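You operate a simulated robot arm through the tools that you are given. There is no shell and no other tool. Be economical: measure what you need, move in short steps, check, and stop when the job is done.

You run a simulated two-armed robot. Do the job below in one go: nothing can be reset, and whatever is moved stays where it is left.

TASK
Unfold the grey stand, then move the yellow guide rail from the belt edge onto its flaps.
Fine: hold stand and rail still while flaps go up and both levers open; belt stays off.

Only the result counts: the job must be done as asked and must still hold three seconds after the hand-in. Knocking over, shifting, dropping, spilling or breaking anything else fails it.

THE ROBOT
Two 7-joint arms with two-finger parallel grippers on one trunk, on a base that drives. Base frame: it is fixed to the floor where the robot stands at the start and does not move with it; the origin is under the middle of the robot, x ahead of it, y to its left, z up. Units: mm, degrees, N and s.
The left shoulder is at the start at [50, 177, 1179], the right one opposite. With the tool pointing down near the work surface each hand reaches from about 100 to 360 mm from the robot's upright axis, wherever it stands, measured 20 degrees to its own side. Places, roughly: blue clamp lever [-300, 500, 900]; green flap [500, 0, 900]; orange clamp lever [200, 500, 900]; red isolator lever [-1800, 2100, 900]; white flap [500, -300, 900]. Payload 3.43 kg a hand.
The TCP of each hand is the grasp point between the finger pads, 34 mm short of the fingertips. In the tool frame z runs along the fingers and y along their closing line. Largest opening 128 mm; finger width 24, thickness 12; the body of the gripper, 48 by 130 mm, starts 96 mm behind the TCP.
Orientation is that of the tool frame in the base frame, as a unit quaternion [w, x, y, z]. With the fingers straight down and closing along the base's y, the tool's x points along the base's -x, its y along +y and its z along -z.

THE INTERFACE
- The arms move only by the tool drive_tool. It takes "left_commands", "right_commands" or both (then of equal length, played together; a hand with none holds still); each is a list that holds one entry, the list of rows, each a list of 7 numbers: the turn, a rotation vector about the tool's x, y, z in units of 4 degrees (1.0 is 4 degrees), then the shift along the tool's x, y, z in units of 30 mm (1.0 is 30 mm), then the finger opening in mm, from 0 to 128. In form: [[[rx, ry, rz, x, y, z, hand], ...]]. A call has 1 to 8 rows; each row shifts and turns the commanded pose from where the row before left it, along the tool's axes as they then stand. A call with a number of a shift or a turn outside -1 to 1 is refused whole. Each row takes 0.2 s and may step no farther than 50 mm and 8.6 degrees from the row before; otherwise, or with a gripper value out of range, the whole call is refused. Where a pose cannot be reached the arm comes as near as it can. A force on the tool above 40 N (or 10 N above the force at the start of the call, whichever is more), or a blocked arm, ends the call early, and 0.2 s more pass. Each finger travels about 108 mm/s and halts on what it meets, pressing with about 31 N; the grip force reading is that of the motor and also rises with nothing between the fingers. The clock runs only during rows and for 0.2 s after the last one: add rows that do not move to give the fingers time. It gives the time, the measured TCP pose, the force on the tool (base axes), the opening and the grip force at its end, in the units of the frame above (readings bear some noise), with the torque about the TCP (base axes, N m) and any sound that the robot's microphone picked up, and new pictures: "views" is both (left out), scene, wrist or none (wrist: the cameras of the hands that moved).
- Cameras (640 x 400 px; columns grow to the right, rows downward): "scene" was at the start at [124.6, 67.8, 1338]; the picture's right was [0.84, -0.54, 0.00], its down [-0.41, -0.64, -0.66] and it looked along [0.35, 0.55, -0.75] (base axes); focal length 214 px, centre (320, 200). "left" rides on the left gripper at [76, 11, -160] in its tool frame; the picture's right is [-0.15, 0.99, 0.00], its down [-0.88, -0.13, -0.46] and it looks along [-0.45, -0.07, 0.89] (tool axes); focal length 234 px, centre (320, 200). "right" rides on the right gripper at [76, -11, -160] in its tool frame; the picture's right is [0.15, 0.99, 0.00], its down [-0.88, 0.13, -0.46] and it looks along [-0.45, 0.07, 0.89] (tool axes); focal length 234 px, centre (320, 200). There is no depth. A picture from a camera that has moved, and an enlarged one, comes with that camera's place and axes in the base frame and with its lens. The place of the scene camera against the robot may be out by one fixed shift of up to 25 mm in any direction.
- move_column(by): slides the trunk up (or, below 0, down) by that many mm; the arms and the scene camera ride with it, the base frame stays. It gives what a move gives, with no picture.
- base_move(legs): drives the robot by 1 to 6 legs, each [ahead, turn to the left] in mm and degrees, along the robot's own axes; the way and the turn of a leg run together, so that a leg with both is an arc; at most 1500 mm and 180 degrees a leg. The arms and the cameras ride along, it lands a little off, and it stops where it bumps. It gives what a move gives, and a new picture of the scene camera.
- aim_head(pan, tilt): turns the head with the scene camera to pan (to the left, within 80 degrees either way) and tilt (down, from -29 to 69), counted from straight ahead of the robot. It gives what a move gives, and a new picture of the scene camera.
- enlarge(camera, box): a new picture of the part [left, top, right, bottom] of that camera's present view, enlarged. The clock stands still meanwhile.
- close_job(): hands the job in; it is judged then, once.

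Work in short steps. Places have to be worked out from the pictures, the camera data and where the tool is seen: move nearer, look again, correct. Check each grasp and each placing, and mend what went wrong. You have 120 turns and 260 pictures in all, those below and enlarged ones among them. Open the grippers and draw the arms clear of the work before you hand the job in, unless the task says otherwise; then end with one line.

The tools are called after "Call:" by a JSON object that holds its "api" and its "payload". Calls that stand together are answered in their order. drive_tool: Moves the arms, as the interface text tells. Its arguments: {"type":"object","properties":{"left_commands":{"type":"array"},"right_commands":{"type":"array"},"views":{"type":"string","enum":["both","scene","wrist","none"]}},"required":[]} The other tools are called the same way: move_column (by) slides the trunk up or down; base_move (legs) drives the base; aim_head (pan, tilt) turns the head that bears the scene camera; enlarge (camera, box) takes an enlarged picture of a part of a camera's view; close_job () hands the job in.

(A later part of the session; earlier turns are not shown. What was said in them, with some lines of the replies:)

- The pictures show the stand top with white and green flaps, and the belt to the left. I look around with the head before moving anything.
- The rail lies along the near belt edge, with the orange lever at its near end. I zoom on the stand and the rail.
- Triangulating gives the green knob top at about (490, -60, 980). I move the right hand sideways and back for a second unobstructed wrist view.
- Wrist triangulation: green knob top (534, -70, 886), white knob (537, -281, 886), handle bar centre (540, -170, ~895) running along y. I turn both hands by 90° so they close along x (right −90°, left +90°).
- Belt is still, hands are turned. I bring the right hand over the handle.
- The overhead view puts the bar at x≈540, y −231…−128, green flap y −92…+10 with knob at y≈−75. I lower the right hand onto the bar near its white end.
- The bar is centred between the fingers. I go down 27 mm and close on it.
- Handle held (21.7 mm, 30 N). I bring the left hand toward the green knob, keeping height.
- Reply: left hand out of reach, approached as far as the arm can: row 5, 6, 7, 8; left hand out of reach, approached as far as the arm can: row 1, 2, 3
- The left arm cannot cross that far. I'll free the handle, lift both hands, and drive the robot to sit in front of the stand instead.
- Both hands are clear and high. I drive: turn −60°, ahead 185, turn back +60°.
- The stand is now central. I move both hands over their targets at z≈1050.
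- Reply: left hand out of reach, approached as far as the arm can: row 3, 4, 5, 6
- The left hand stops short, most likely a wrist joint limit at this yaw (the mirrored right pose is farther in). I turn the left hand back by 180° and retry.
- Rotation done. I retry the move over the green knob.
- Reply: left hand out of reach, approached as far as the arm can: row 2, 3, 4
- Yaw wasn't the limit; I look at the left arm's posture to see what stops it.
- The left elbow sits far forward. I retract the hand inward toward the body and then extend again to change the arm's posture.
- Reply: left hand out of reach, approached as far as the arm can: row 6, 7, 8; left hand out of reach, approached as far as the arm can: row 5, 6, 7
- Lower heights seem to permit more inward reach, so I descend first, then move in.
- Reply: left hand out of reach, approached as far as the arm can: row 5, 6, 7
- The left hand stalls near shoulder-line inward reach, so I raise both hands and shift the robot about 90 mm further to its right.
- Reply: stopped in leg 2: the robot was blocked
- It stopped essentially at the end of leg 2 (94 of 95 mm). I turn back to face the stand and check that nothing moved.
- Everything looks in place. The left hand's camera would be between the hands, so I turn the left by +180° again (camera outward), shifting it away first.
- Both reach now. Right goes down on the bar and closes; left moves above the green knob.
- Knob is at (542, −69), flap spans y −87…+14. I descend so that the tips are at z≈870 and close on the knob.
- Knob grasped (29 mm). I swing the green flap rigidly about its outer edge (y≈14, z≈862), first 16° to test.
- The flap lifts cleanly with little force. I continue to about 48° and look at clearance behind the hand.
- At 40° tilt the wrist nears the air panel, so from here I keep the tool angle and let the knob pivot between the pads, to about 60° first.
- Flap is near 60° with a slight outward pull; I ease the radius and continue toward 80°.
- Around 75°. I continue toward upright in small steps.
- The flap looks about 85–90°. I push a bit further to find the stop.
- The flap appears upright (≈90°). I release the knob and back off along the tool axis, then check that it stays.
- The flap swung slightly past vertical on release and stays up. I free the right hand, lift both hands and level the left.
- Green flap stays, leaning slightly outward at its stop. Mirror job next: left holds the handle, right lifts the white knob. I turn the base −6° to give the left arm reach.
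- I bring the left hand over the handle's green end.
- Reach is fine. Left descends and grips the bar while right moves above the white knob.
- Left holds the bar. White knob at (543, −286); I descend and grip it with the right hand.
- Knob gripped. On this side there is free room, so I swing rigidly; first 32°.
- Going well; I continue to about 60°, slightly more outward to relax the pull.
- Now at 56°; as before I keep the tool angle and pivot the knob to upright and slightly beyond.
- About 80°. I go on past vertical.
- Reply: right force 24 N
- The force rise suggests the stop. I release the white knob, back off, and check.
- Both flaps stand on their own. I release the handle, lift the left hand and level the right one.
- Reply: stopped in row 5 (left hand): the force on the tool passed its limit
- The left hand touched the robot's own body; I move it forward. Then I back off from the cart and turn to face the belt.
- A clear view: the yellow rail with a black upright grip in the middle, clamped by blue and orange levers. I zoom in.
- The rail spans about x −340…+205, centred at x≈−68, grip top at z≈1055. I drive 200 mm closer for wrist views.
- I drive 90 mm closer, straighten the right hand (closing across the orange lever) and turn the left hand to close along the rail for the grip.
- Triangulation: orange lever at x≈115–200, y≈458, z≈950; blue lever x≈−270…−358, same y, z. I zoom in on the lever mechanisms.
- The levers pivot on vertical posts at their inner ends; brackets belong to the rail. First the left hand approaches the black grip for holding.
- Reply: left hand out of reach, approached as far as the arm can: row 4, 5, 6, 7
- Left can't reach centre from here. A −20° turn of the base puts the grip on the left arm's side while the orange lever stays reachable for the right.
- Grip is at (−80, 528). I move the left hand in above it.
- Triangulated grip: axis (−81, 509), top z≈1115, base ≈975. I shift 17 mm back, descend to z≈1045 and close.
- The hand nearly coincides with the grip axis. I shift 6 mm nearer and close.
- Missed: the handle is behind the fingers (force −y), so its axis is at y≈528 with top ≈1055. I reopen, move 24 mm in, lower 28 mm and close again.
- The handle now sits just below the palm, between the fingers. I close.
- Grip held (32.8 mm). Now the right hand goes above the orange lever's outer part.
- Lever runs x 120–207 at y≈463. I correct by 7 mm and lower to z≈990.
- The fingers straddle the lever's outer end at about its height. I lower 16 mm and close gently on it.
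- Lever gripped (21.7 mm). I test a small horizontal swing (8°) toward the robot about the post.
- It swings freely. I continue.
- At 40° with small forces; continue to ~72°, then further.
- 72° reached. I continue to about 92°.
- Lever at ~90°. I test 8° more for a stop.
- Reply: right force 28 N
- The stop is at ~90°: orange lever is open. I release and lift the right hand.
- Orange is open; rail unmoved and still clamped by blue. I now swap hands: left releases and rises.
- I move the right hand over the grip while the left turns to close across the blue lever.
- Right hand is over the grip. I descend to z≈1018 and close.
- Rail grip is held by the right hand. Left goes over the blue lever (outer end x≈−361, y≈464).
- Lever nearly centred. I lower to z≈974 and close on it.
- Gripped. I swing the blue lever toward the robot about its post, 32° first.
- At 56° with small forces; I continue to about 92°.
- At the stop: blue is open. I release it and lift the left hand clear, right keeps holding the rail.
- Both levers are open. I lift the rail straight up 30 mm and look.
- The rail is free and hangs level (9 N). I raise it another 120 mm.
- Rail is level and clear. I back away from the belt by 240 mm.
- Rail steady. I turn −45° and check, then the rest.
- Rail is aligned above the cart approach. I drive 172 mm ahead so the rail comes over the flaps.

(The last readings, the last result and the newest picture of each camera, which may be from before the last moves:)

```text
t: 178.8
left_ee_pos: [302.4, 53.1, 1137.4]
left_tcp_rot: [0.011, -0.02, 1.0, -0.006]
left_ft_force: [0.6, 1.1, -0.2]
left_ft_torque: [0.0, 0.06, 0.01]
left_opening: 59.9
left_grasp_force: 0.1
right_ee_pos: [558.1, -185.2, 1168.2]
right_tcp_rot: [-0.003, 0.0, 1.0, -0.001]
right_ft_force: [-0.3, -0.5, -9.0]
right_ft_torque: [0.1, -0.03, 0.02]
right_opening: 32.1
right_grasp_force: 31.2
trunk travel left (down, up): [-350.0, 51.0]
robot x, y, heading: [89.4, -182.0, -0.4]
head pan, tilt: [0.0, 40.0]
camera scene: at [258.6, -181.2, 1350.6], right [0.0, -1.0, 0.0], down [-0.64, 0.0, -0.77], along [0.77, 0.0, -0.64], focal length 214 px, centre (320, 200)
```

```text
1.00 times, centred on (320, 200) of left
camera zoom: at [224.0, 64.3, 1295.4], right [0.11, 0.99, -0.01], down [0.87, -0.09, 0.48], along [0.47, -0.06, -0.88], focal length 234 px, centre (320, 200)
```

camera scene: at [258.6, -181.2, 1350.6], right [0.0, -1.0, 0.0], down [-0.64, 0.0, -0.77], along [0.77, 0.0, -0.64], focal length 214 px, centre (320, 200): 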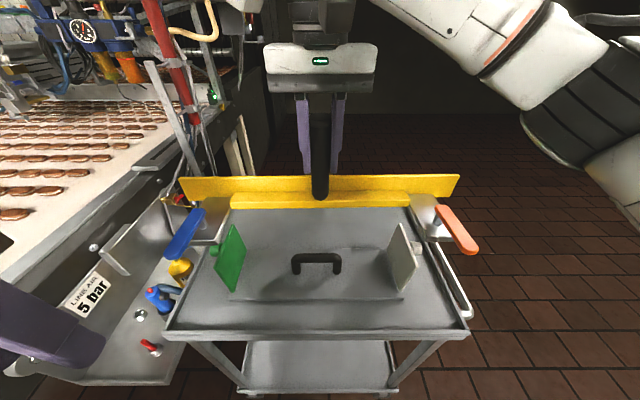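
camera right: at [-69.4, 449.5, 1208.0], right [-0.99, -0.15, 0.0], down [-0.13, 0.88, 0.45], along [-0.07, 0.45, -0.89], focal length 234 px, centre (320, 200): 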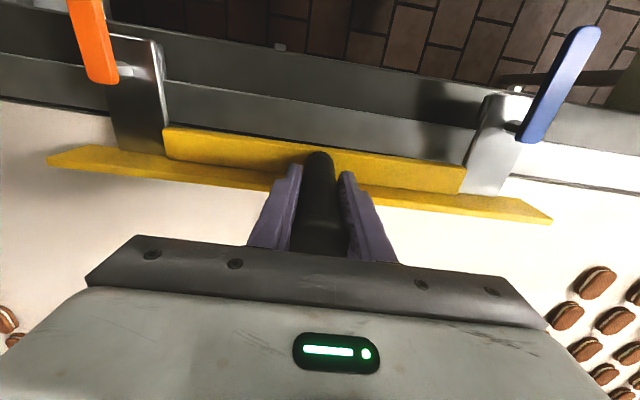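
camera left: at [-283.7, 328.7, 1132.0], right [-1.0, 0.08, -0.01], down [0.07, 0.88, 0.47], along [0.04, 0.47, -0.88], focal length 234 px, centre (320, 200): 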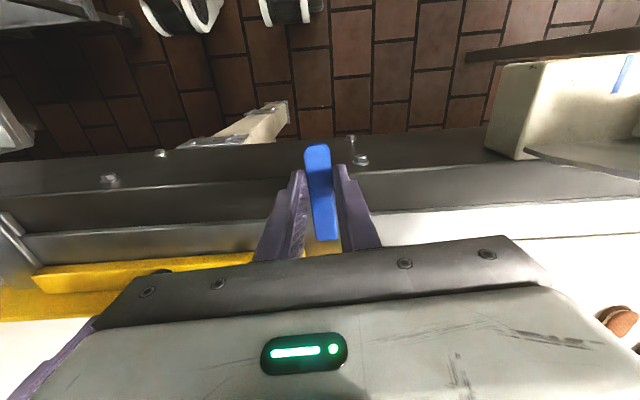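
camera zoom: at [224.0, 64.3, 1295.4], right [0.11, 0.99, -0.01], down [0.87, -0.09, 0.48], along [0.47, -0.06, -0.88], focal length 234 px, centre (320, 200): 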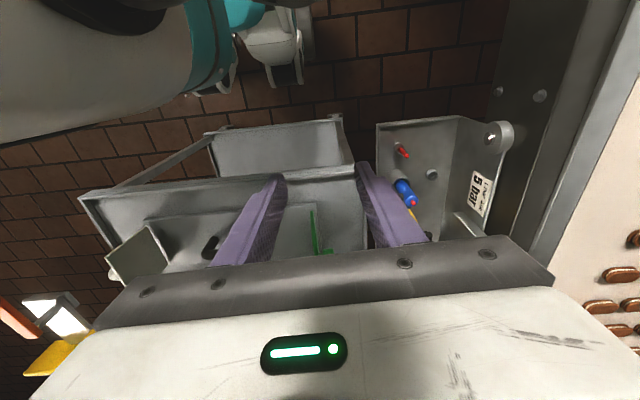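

Flap tops are at y≈+25 and −376 (centre −175.5), x 487–603. Rail centre is at −185, so I shift +9 mm and lower to about 1085 for a check.

Call:
{"api": "drive_tool", "payload": {"right_commands": [[[0, 0, 0, 0, 0.15, 0, 0], [0, 0, 0, 0, 0.16, 0.4, 0], [0, 0, 0, 0, 0, 0.6, 0], [0, 0, 0, 0, 0, 0.6, 0], [0, 0, 0, 0, 0, 0.6, 0], [0, 0, 0, 0, 0, 0.5, 0]]], "views": "both"}}

Call:
{"api": "enlarge", "payload": {"camera": "scene", "box": [160, 180, 480, 380]}}

```text
t: 180.2
left_ee_pos: [302.8, 53.5, 1138.0]
left_tcp_rot: [0.012, -0.019, 1.0, -0.005]
left_ft_force: [-0.1, 0.0, -0.4]
left_ft_torque: [-0.01, 0.01, 0.0]
left_opening: 60.2
left_grasp_force: 0.0
right_ee_pos: [556.6, -175.1, 1086.5]
right_tcp_rot: [-0.003, 0.0, 1.0, 0.0]
right_ft_force: [0.2, 0.4, -9.4]
right_ft_torque: [0.1, -0.05, -0.01]
right_opening: 31.6
right_grasp_force: 30.8
trunk travel left (down, up): [-350.0, 51.0]
robot x, y, heading: [89.6, -185.3, -0.4]
head pan, tilt: [0.0, 40.0]
camera scene: at [258.0, -181.2, 1350.7], right [0.0, -1.0, 0.0], down [-0.64, 0.0, -0.77], along [0.77, 0.0, -0.64], focal length 214 px, centre (320, 200)
camera right: at [482.5, -187.2, 1247.1], right [-0.15, 0.99, 0.0], down [0.88, 0.13, 0.45], along [0.45, 0.07, -0.89], focal length 234 px, centre (320, 200)
```

scene: 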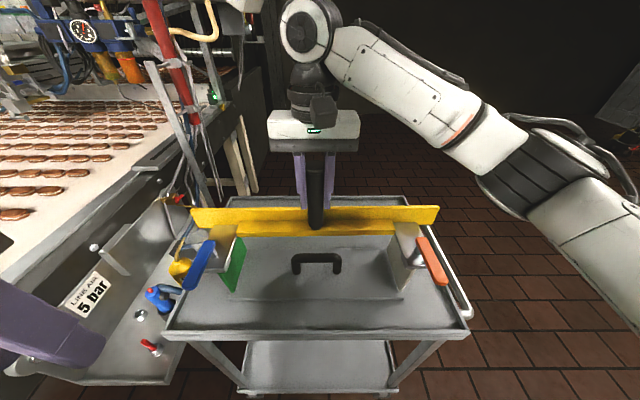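
right: 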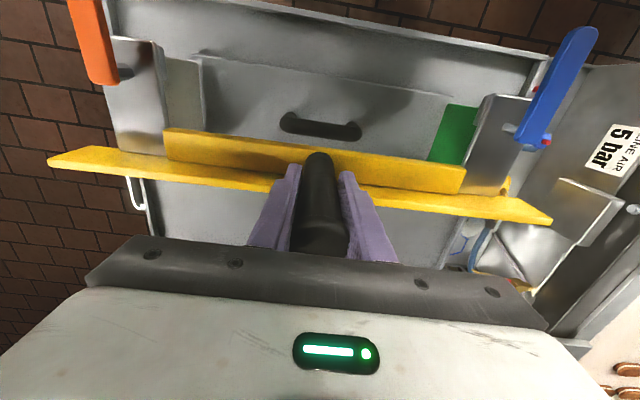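

```text
2.00 times, centred on (320, 280) of scene
camera zoom: at [258.0, -181.2, 1350.7], right [0.0, -1.0, 0.0], down [-0.64, 0.0, -0.77], along [0.77, 0.0, -0.64], focal length 429 px, centre (320, 40)
```

zoom: 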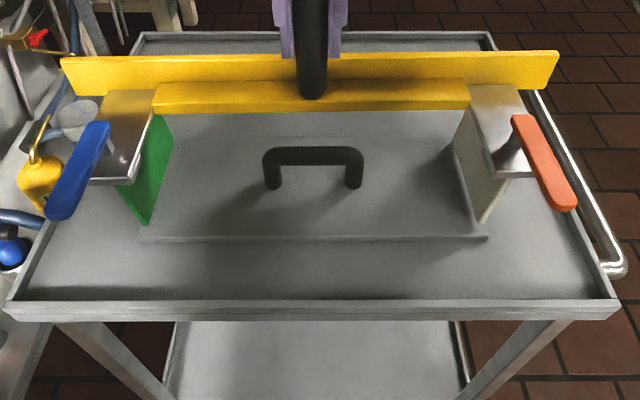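

Brackets sit right over both flaps. I lower slowly in 4 mm rows.

Call:
{"api": "drive_tool", "payload": {"right_commands": [[[0, 0, 0, 0, 0, 0.13, 0], [0, 0, 0, 0, 0, 0.13, 0], [0, 0, 0, 0, 0, 0.13, 0], [0, 0, 0, 0, 0, 0.13, 0]]], "views": "none"}}

Call:
{"api": "enlarge", "payload": {"camera": "scene", "box": [160, 180, 480, 380]}}

```text
t: 181.0
left_ee_pos: [301.7, 55.2, 1137.7]
left_tcp_rot: [0.012, -0.02, 1.0, -0.005]
left_ft_force: [0.4, -0.3, 1.1]
left_ft_torque: [-0.03, -0.01, 0.02]
left_opening: 60.0
left_grasp_force: 0.1
right_ee_pos: [557.9, -175.3, 1083.5]
right_tcp_rot: [0.003, 0.002, 1.0, 0.001]
right_ft_force: [-0.5, 3.4, 13.3]
right_ft_torque: [-1.66, 1.29, -0.35]
right_opening: 31.8
right_grasp_force: 30.9
trunk travel left (down, up): [-350.0, 51.0]
robot x, y, heading: [91.3, -182.8, -0.2]
head pan, tilt: [0.0, 40.0]
stopped in row 3 (right hand): the force on the tool passed its limit (the readings are from after the stop); the commanded pose is now the measured one
```

```text
2.00 times, centred on (320, 280) of scene
camera zoom: at [256.5, -180.3, 1350.8], right [0.0, -1.0, 0.0], down [-0.64, 0.0, -0.77], along [0.77, 0.0, -0.64], focal length 429 px, centre (320, 40)
```

zoom: 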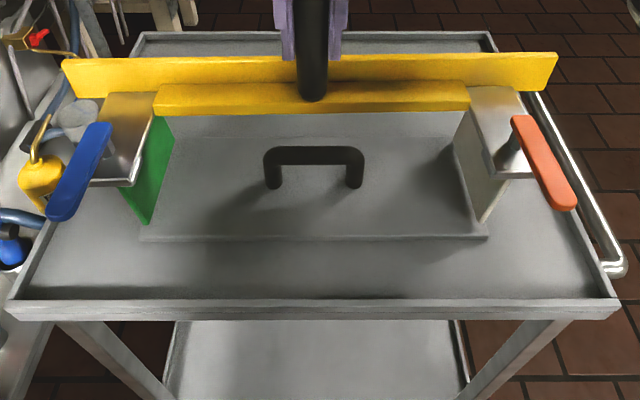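

Contact at z≈1083, rail lying level on the flaps. I ease the press by ~1.5 mm and check forces.

Call:
{"api": "drive_tool", "payload": {"right_commands": [[[0, 0, 0, 0, 0, -0.04, 0], [0, 0, 0, 0, 0, 0, 0], [0, 0, 0, 0, 0, 0, 0]]], "views": "wrist"}}

Call:
{"api": "enlarge", "payload": {"camera": "left", "box": [80, 160, 400, 360]}}

```text
t: 181.8
left_ee_pos: [300.9, 55.9, 1137.5]
left_tcp_rot: [0.013, -0.019, 1.0, -0.006]
left_ft_force: [-0.4, 0.2, 0.1]
left_ft_torque: [0.0, 0.01, -0.02]
left_opening: 59.9
left_grasp_force: 0.1
right_ee_pos: [558.2, -175.4, 1084.6]
right_tcp_rot: [0.004, 0.001, 1.0, 0.001]
right_ft_force: [-2.0, 2.1, 12.2]
right_ft_torque: [-1.83, 1.14, -0.19]
right_opening: 31.9
right_grasp_force: 31.2
trunk travel left (down, up): [-350.0, 51.0]
robot x, y, heading: [87.5, -181.5, -0.4]
head pan, tilt: [0.0, 40.0]
camera right: at [480.8, -187.1, 1242.5], right [-0.14, 0.99, 0.0], down [0.88, 0.13, 0.46], along [0.46, 0.07, -0.89], focal length 234 px, centre (320, 200)
```

right: 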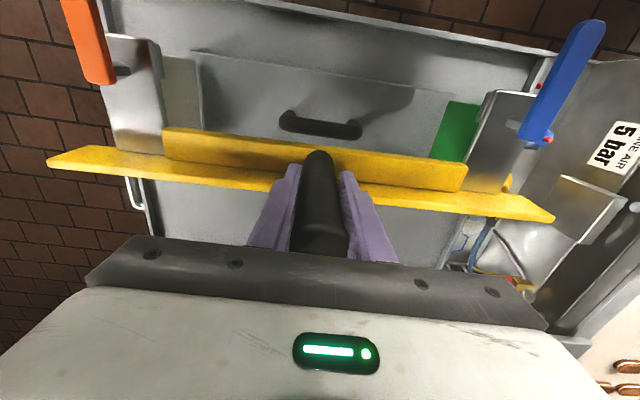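

```text
2.00 times, centred on (240, 260) of left
camera zoom: at [221.9, 65.0, 1295.6], right [0.11, 0.99, -0.01], down [0.87, -0.09, 0.48], along [0.47, -0.06, -0.88], focal length 468 px, centre (480, 80)
```

zoom: 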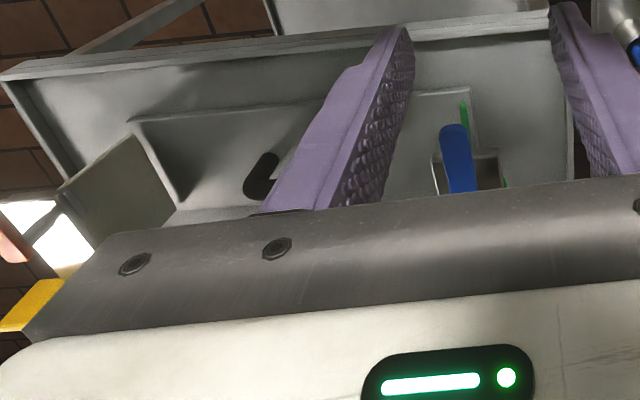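

I zoom on both contact areas before releasing.

Call:
{"api": "enlarge", "payload": {"camera": "scene", "box": [370, 210, 466, 270]}}

Call:
{"api": "enlarge", "payload": {"camera": "scene", "box": [170, 220, 266, 280]}}

Call:
{"api": "enlarge", "payload": {"camera": "right", "box": [390, 60, 582, 180]}}

```text
6.67 times, centred on (418, 240) of scene
camera zoom: at [256.4, -180.5, 1351.0], right [0.0, -1.0, 0.0], down [-0.64, 0.0, -0.77], along [0.77, 0.0, -0.64], focal length 1430 px, centre (-333, -67)
```

zoom: 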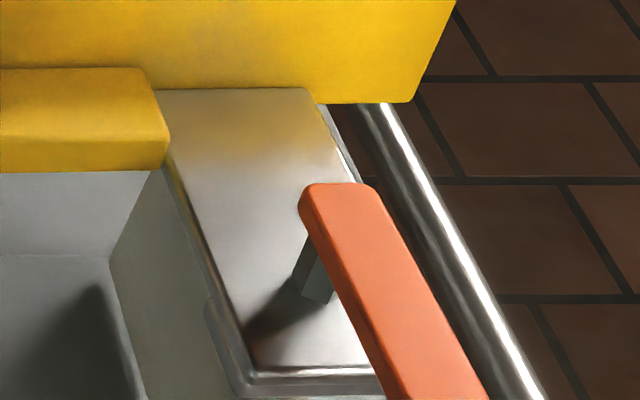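

```text
6.67 times, centred on (218, 250) of scene
camera zoom: at [256.4, -180.5, 1351.0], right [0.0, -1.0, 0.0], down [-0.64, 0.0, -0.77], along [0.77, 0.0, -0.64], focal length 1430 px, centre (1000, -133)
```

zoom: 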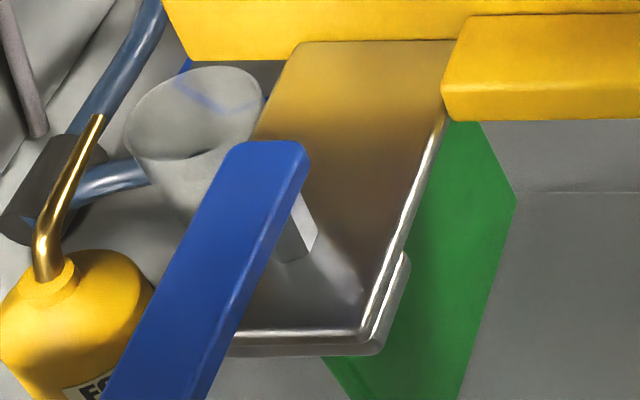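

```text
3.33 times, centred on (486, 120) of right
camera zoom: at [480.8, -187.1, 1242.5], right [-0.14, 0.99, 0.0], down [0.88, 0.13, 0.46], along [0.46, 0.07, -0.89], focal length 781 px, centre (-233, 467)
```

zoom: 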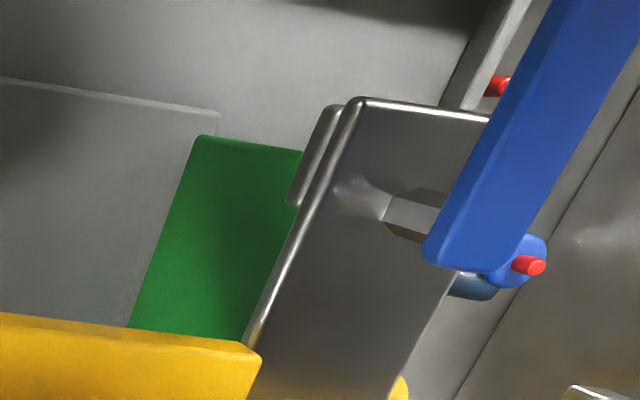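

Each bracket has a lower lip at its near end that sits on the flaps' near corners, causing the tilt torque. I raise 12 mm, shift 26 mm toward the robot so the lips clear, and lower again.

Call:
{"api": "drive_tool", "payload": {"right_commands": [[[0, 0, 0, 0, 0, -0.3, 0], [0, 0, 0, 0.3, 0, -0.1, 0], [0, 0, 0, 0.57, 0, 0, 0], [0, 0, 0, 0, 0, 0, 0]]], "views": "wrist"}}

Call:
{"api": "enlarge", "payload": {"camera": "right", "box": [390, 60, 582, 180]}}

Call:
{"api": "enlarge", "payload": {"camera": "right", "box": [70, 20, 262, 140]}}

```text
t: 182.8
left_ee_pos: [302.7, 54.4, 1137.0]
left_tcp_rot: [0.011, -0.02, 1.0, -0.006]
left_ft_force: [0.7, -0.2, 0.0]
left_ft_torque: [0.0, -0.01, -0.04]
left_opening: 60.0
left_grasp_force: 0.1
right_ee_pos: [532.4, -174.8, 1094.3]
right_tcp_rot: [0.003, 0.001, 1.0, 0.001]
right_ft_force: [-0.3, 0.5, -9.3]
right_ft_torque: [-0.07, -0.05, -0.02]
right_opening: 31.6
right_grasp_force: 31.1
trunk travel left (down, up): [-350.0, 51.0]
robot x, y, heading: [85.7, -181.5, -0.3]
head pan, tilt: [0.0, 40.0]
camera right: at [456.4, -187.3, 1253.4], right [-0.14, 0.99, 0.0], down [0.88, 0.13, 0.46], along [0.46, 0.07, -0.89], focal length 234 px, centre (320, 200)
```

right: 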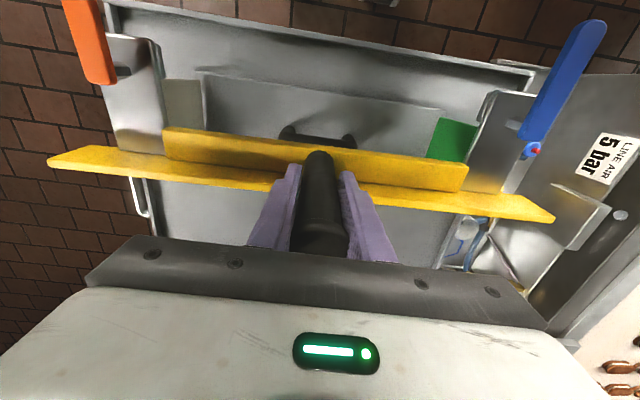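

```text
3.33 times, centred on (486, 120) of right
camera zoom: at [456.4, -187.3, 1253.4], right [-0.14, 0.99, 0.0], down [0.88, 0.13, 0.46], along [0.46, 0.07, -0.89], focal length 781 px, centre (-233, 467)
```

zoom: 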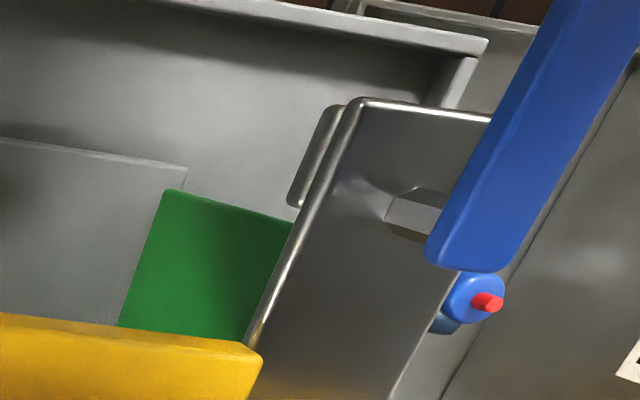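

```text
3.33 times, centred on (166, 80) of right
camera zoom: at [456.4, -187.3, 1253.4], right [-0.14, 0.99, 0.0], down [0.88, 0.13, 0.46], along [0.46, 0.07, -0.89], focal length 781 px, centre (833, 600)
```

zoom: 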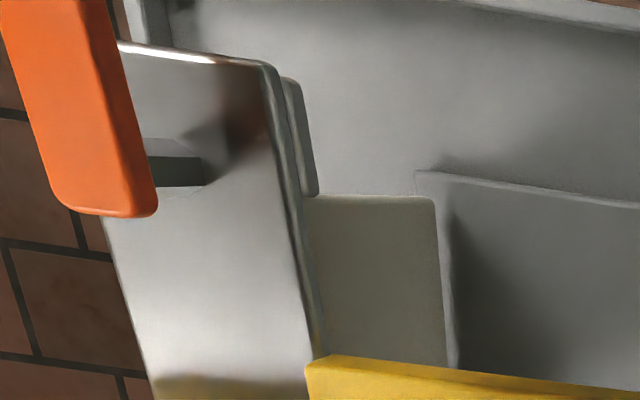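

The lips are just at the flaps' near edges; I shift another 10 mm nearer and lower slowly.

Call:
{"api": "drive_tool", "payload": {"right_commands": [[[0, 0, 0, 0.35, 0, 0, 0], [0, 0, 0, 0, 0, 0.2, 0], [0, 0, 0, 0, 0, 0.15, 0], [0, 0, 0, 0, 0, 0.13, 0], [0, 0, 0, 0, 0, 0.13, 0], [0, 0, 0, 0, 0, 0.1, 0], [0, 0, 0, 0, 0, 0.1, 0], [0, 0, 0, 0, 0, 0.1, 0]]], "views": "wrist"}}

Call:
{"api": "enlarge", "payload": {"camera": "right", "box": [70, 20, 262, 140]}}

```text
t: 184.4
left_ee_pos: [300.0, 55.3, 1137.8]
left_tcp_rot: [0.013, -0.02, 1.0, -0.006]
left_ft_force: [0.7, 0.1, 0.3]
left_ft_torque: [0.0, -0.01, 0.0]
left_opening: 59.7
left_grasp_force: 0.0
right_ee_pos: [520.6, -176.0, 1079.2]
right_tcp_rot: [0.01, 0.0, 1.0, 0.002]
right_ft_force: [-6.1, 0.8, 16.2]
right_ft_torque: [-2.18, -0.28, -0.24]
right_opening: 31.8
right_grasp_force: 30.9
trunk travel left (down, up): [-350.0, 51.0]
robot x, y, heading: [88.1, -182.9, -0.1]
head pan, tilt: [0.0, 40.0]
stopped in row 7 (right hand): the force on the tool passed its limit (the readings are from after the stop); the commanded pose is now the measured one
camera right: at [442.2, -187.7, 1237.0], right [-0.15, 0.99, 0.0], down [0.87, 0.13, 0.47], along [0.47, 0.07, -0.88], focal length 234 px, centre (320, 200)
```

right: 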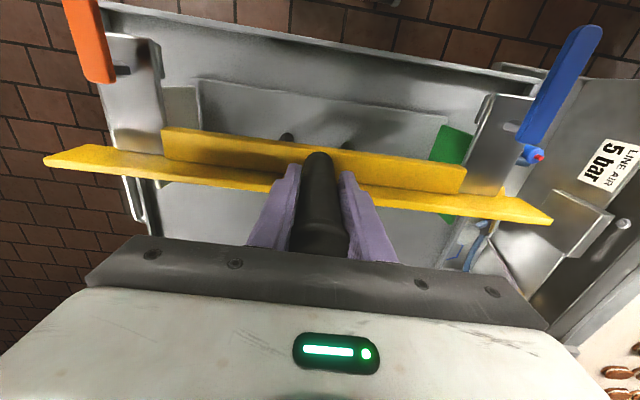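

```text
3.33 times, centred on (166, 80) of right
camera zoom: at [442.2, -187.7, 1237.0], right [-0.15, 0.99, 0.0], down [0.87, 0.13, 0.47], along [0.47, 0.07, -0.88], focal length 781 px, centre (833, 600)
```

zoom: 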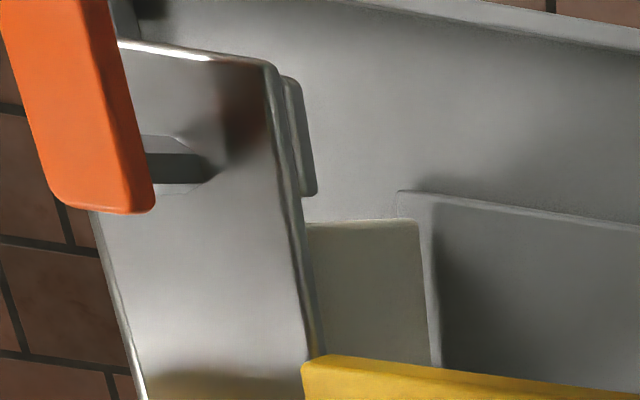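

Contact is now clean of the lips but mostly on the white side. I lift 3 mm, level the pitch, roll ~0.5° toward green and set down again gently.

Call:
{"api": "drive_tool", "payload": {"right_commands": [[[0, 0, 0, 0, 0, -0.12, 0], [0.12, 0.3, 0, 0, 0, 0, 0], [0, 0, 0, 0, 0, 0, 0], [0, 0, 0, 0, 0, 0.06, 0], [0, 0, 0, 0, 0, 0.06, 0], [0, 0, 0, 0, 0, 0.0, 0]]], "views": "none"}}

```text
t: 185.8
left_ee_pos: [299.9, 54.6, 1137.9]
left_tcp_rot: [0.013, -0.019, 1.0, -0.006]
left_ft_force: [-0.2, -0.5, 0.1]
left_ft_torque: [0.02, -0.01, 0.0]
left_opening: 60.1
left_grasp_force: 0.1
right_ee_pos: [521.8, -176.2, 1078.6]
right_tcp_rot: [-0.001, 0.001, 1.0, 0.001]
right_ft_force: [2.9, 0.9, 25.4]
right_ft_torque: [-1.06, -1.64, 0.24]
right_opening: 31.8
right_grasp_force: 31.0
trunk travel left (down, up): [-350.0, 51.0]
robot x, y, heading: [89.1, -184.6, -0.4]
head pan, tilt: [0.0, 40.0]
```

Here the fence alone carries it; resting on lips plus fence (x≈557) is flatter and better balanced. I raise, go back +35 mm, and set down again with the corrected roll.

Call:
{"api": "drive_tool", "payload": {"right_commands": [[[0, 0, 0, 0, 0, -0.3, 0], [0, 0, 0, 0, 0, -0.25, 0], [0, 0, 0, -0.6, 0, 0, 0], [0, 0, 0, -0.58, 0, 0, 0], [0, 0, 0, 0, 0, 0.15, 0], [0, 0, 0, 0, 0, 0.1, 0], [0, 0, 0, 0, 0, 0, 0]]], "views": "none"}}

Call:
{"api": "drive_tool", "payload": {"right_commands": [[[0, 0, 0, 0, 0, 0.07, 0], [0, 0, 0, 0, 0, 0.05, 0], [0, 0, 0, 0, 0, 0, 0]]], "views": "wrist"}}

```text
t: 187.4
left_ee_pos: [302.2, 54.3, 1138.0]
left_tcp_rot: [0.012, -0.019, 1.0, -0.006]
left_ft_force: [-0.5, -0.3, 0.4]
left_ft_torque: [-0.01, -0.02, 0.01]
left_opening: 59.8
left_grasp_force: 0.1
right_ee_pos: [558.7, -176.0, 1085.6]
right_tcp_rot: [-0.003, 0.001, 1.0, -0.001]
right_ft_force: [0.3, -0.6, -9.2]
right_ft_torque: [0.06, -0.03, -0.01]
right_opening: 31.8
right_grasp_force: 30.6
trunk travel left (down, up): [-350.0, 51.0]
robot x, y, heading: [85.7, -185.0, -0.2]
head pan, tilt: [0.0, 40.0]
```

```text
t: 188.2
left_ee_pos: [300.4, 54.9, 1137.9]
left_tcp_rot: [0.011, -0.019, 1.0, -0.006]
left_ft_force: [0.4, 0.6, -0.1]
left_ft_torque: [-0.02, 0.0, 0.01]
left_opening: 59.9
left_grasp_force: 0.1
right_ee_pos: [558.0, -175.0, 1083.8]
right_tcp_rot: [-0.001, 0.001, 1.0, 0.0]
right_ft_force: [4.4, 0.8, 18.7]
right_ft_torque: [-0.77, 0.83, 0.03]
right_opening: 31.6
right_grasp_force: 30.9
trunk travel left (down, up): [-350.0, 51.0]
robot x, y, heading: [89.4, -181.4, -0.3]
head pan, tilt: [0.0, 40.0]
camera right: at [482.2, -187.2, 1243.8], right [-0.14, 0.99, 0.0], down [0.88, 0.13, 0.45], along [0.45, 0.07, -0.89], focal length 234 px, centre (320, 200)
```

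right: 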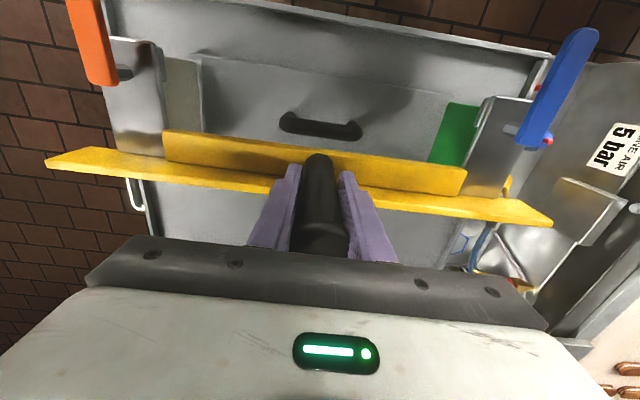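

Both sides now share the load (28 N contact, small torque). I ease 1 mm and open the fingers gently, then watch.

Call:
{"api": "drive_tool", "payload": {"right_commands": [[[0, 0, 0, 0, 0, -0.03, 0], [0, 0, 0, 0, 0, 0, 36], [0, 0, 0, 0, 0, 0, 45], [0, 0, 0, 0, 0, 0, 60], [0, 0, 0, 0, 0, 0, 60]]], "views": "wrist"}}

Call:
{"api": "enlarge", "payload": {"camera": "scene", "box": [160, 180, 480, 380]}}

```text
t: 189.4
left_ee_pos: [301.5, 53.6, 1137.4]
left_tcp_rot: [0.012, -0.019, 1.0, -0.006]
left_ft_force: [-0.1, 0.4, 0.5]
left_ft_torque: [0.0, -0.02, 0.03]
left_opening: 60.0
left_grasp_force: 0.0
right_ee_pos: [557.3, -174.9, 1082.1]
right_tcp_rot: [-0.004, 0.001, 1.0, 0.0]
right_ft_force: [-0.1, -0.3, 0.2]
right_ft_torque: [0.01, 0.02, -0.02]
right_opening: 60.0
right_grasp_force: 0.0
trunk travel left (down, up): [-350.0, 51.0]
robot x, y, heading: [91.4, -186.3, -0.3]
head pan, tilt: [0.0, 40.0]
camera right: at [482.9, -186.9, 1242.5], right [-0.14, 0.99, 0.0], down [0.88, 0.13, 0.45], along [0.45, 0.06, -0.89], focal length 234 px, centre (320, 200)
```

right: 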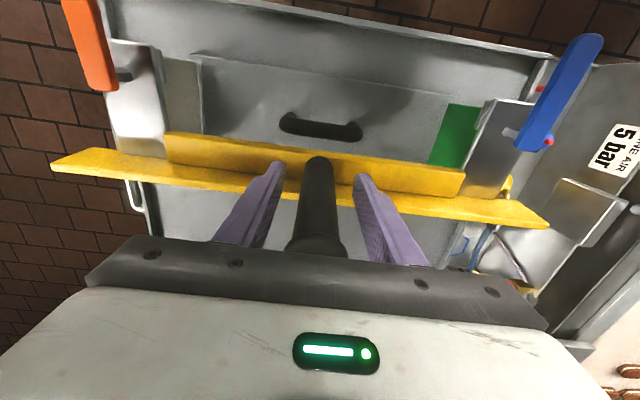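

```text
2.00 times, centred on (320, 280) of scene
camera zoom: at [257.3, -181.2, 1350.8], right [0.0, -1.0, 0.0], down [-0.64, 0.0, -0.77], along [0.77, 0.0, -0.64], focal length 429 px, centre (320, 40)
```

zoom: 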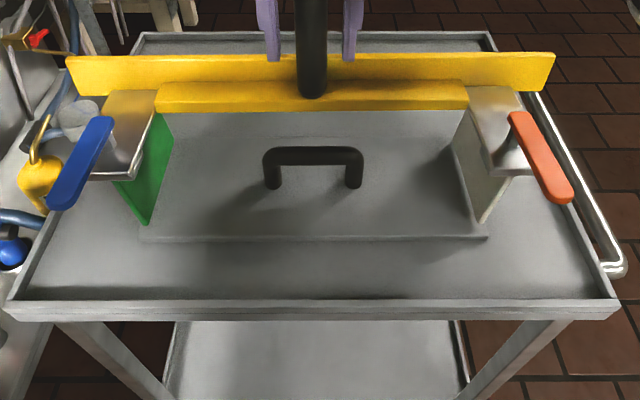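

The rail rests stably on both flaps. I widen the fingers and raise the right hand straight up off the grip.

Call:
{"api": "drive_tool", "payload": {"right_commands": [[[0, 0, 0, 0, 0, 0, 90], [0, 0, 0, 0, 0, 0, 90], [0, 0, 0, 0, 0, -0.8, 90], [0, 0, 0, 0, 0, -1, 90], [0, 0, 0, 0, 0, -1, 90], [0, 0, 0, 0, 0, -1, 90], [0, 0, 0, 0, 0, -1, 90], [0, 0, 0, 0, 0, -1, 90]]], "views": "both"}}

```text
t: 191.2
left_ee_pos: [300.3, 54.2, 1137.7]
left_tcp_rot: [0.011, -0.019, 1.0, -0.006]
left_ft_force: [0.1, 0.3, 0.3]
left_ft_torque: [-0.01, -0.05, -0.03]
left_opening: 60.2
left_grasp_force: 0.0
right_ee_pos: [557.7, -175.1, 1257.8]
right_tcp_rot: [-0.002, 0.001, 1.0, -0.002]
right_ft_force: [-0.8, 0.4, 0.3]
right_ft_torque: [-0.02, 0.01, 0.03]
right_opening: 90.0
right_grasp_force: 0.1
trunk travel left (down, up): [-350.0, 51.0]
robot x, y, heading: [86.4, -182.8, -0.2]
head pan, tilt: [0.0, 40.0]
camera scene: at [256.6, -180.9, 1350.9], right [0.0, -1.0, 0.0], down [-0.64, 0.0, -0.77], along [0.77, 0.0, -0.64], focal length 214 px, centre (320, 200)
camera right: at [483.0, -186.4, 1417.3], right [-0.15, 0.99, 0.0], down [0.88, 0.13, 0.45], along [0.45, 0.07, -0.89], focal length 234 px, centre (320, 200)
```

scene: 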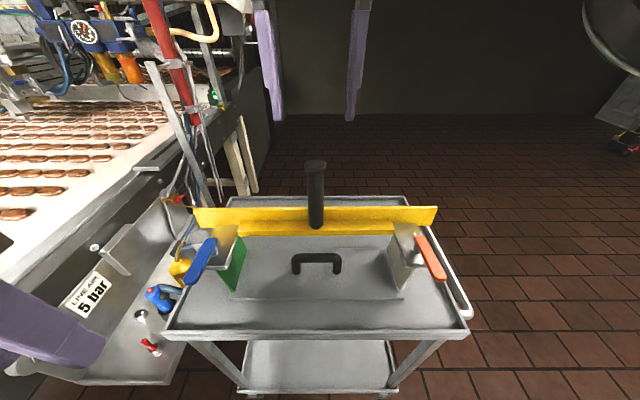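
right: 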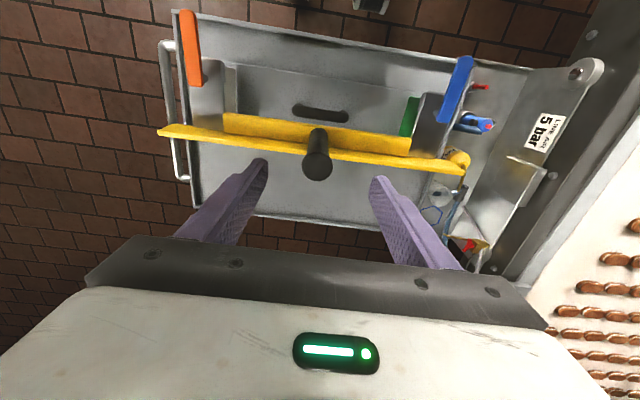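

Rail sits on both flaps on its own. I back the robot 200 mm away so both arms are clear, and check once more.

Call:
{"api": "base_move", "payload": {"legs": [[-200, 0]]}}

Call:
{"api": "enlarge", "payload": {"camera": "scene", "box": [180, 110, 460, 285]}}

```text
t: 192.8
left_ee_pos: [100.8, 54.7, 1138.8]
left_tcp_rot: [0.012, -0.018, 1.0, -0.005]
left_ft_force: [-0.5, 0.3, -0.2]
left_ft_torque: [0.0, -0.06, 0.0]
left_opening: 60.1
left_grasp_force: 0.1
right_ee_pos: [356.1, -175.2, 1256.5]
right_tcp_rot: [-0.003, 0.002, 1.0, -0.001]
right_ft_force: [0.0, -0.1, 0.6]
right_ft_torque: [-0.01, -0.04, 0.0]
right_opening: 90.0
right_grasp_force: 0.0
trunk travel left (down, up): [-350.0, 51.0]
robot x, y, heading: [-110.3, -184.0, -0.5]
head pan, tilt: [0.0, 40.0]
camera scene: at [54.7, -180.7, 1351.0], right [-0.01, -1.0, 0.0], down [-0.64, 0.0, -0.77], along [0.77, 0.0, -0.64], focal length 214 px, centre (320, 200)
```

scene: 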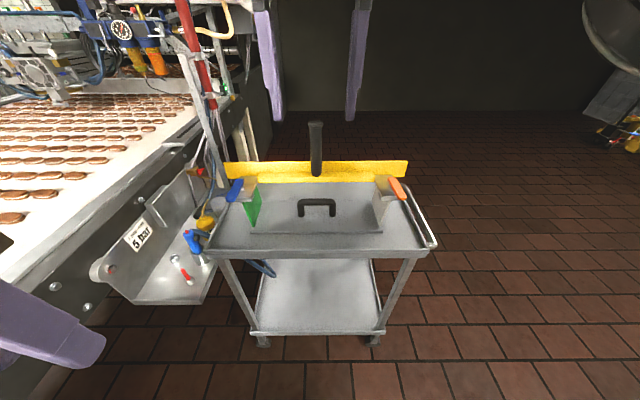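

```text
2.29 times, centred on (320, 198) of scene
camera zoom: at [54.7, -180.7, 1351.0], right [-0.01, -1.0, 0.0], down [-0.64, 0.0, -0.77], along [0.77, 0.0, -0.64], focal length 490 px, centre (320, 206)
```

zoom: 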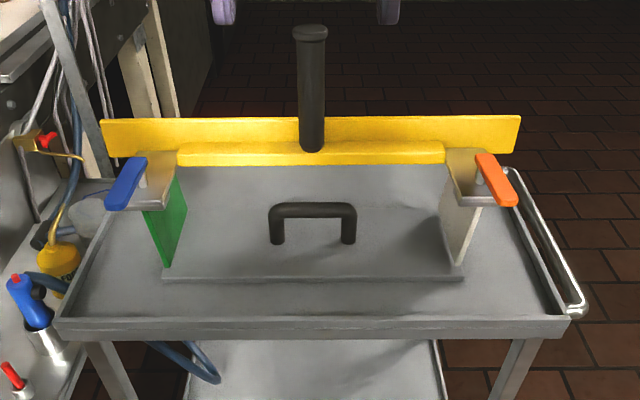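

The rail sits level on both raised flaps, both levers are open, the belt is still, and the hands are open and clear. I hand the job in.

Call:
{"api": "close_job", "payload": {}}

```text
The job is handed in.
```

The stand is unfolded, the yellow guide rail rests on both raised flaps with both levers open, the belt stayed off, and the job is handed in; one base move was stopped as blocked near its end, with nothing seen to move.
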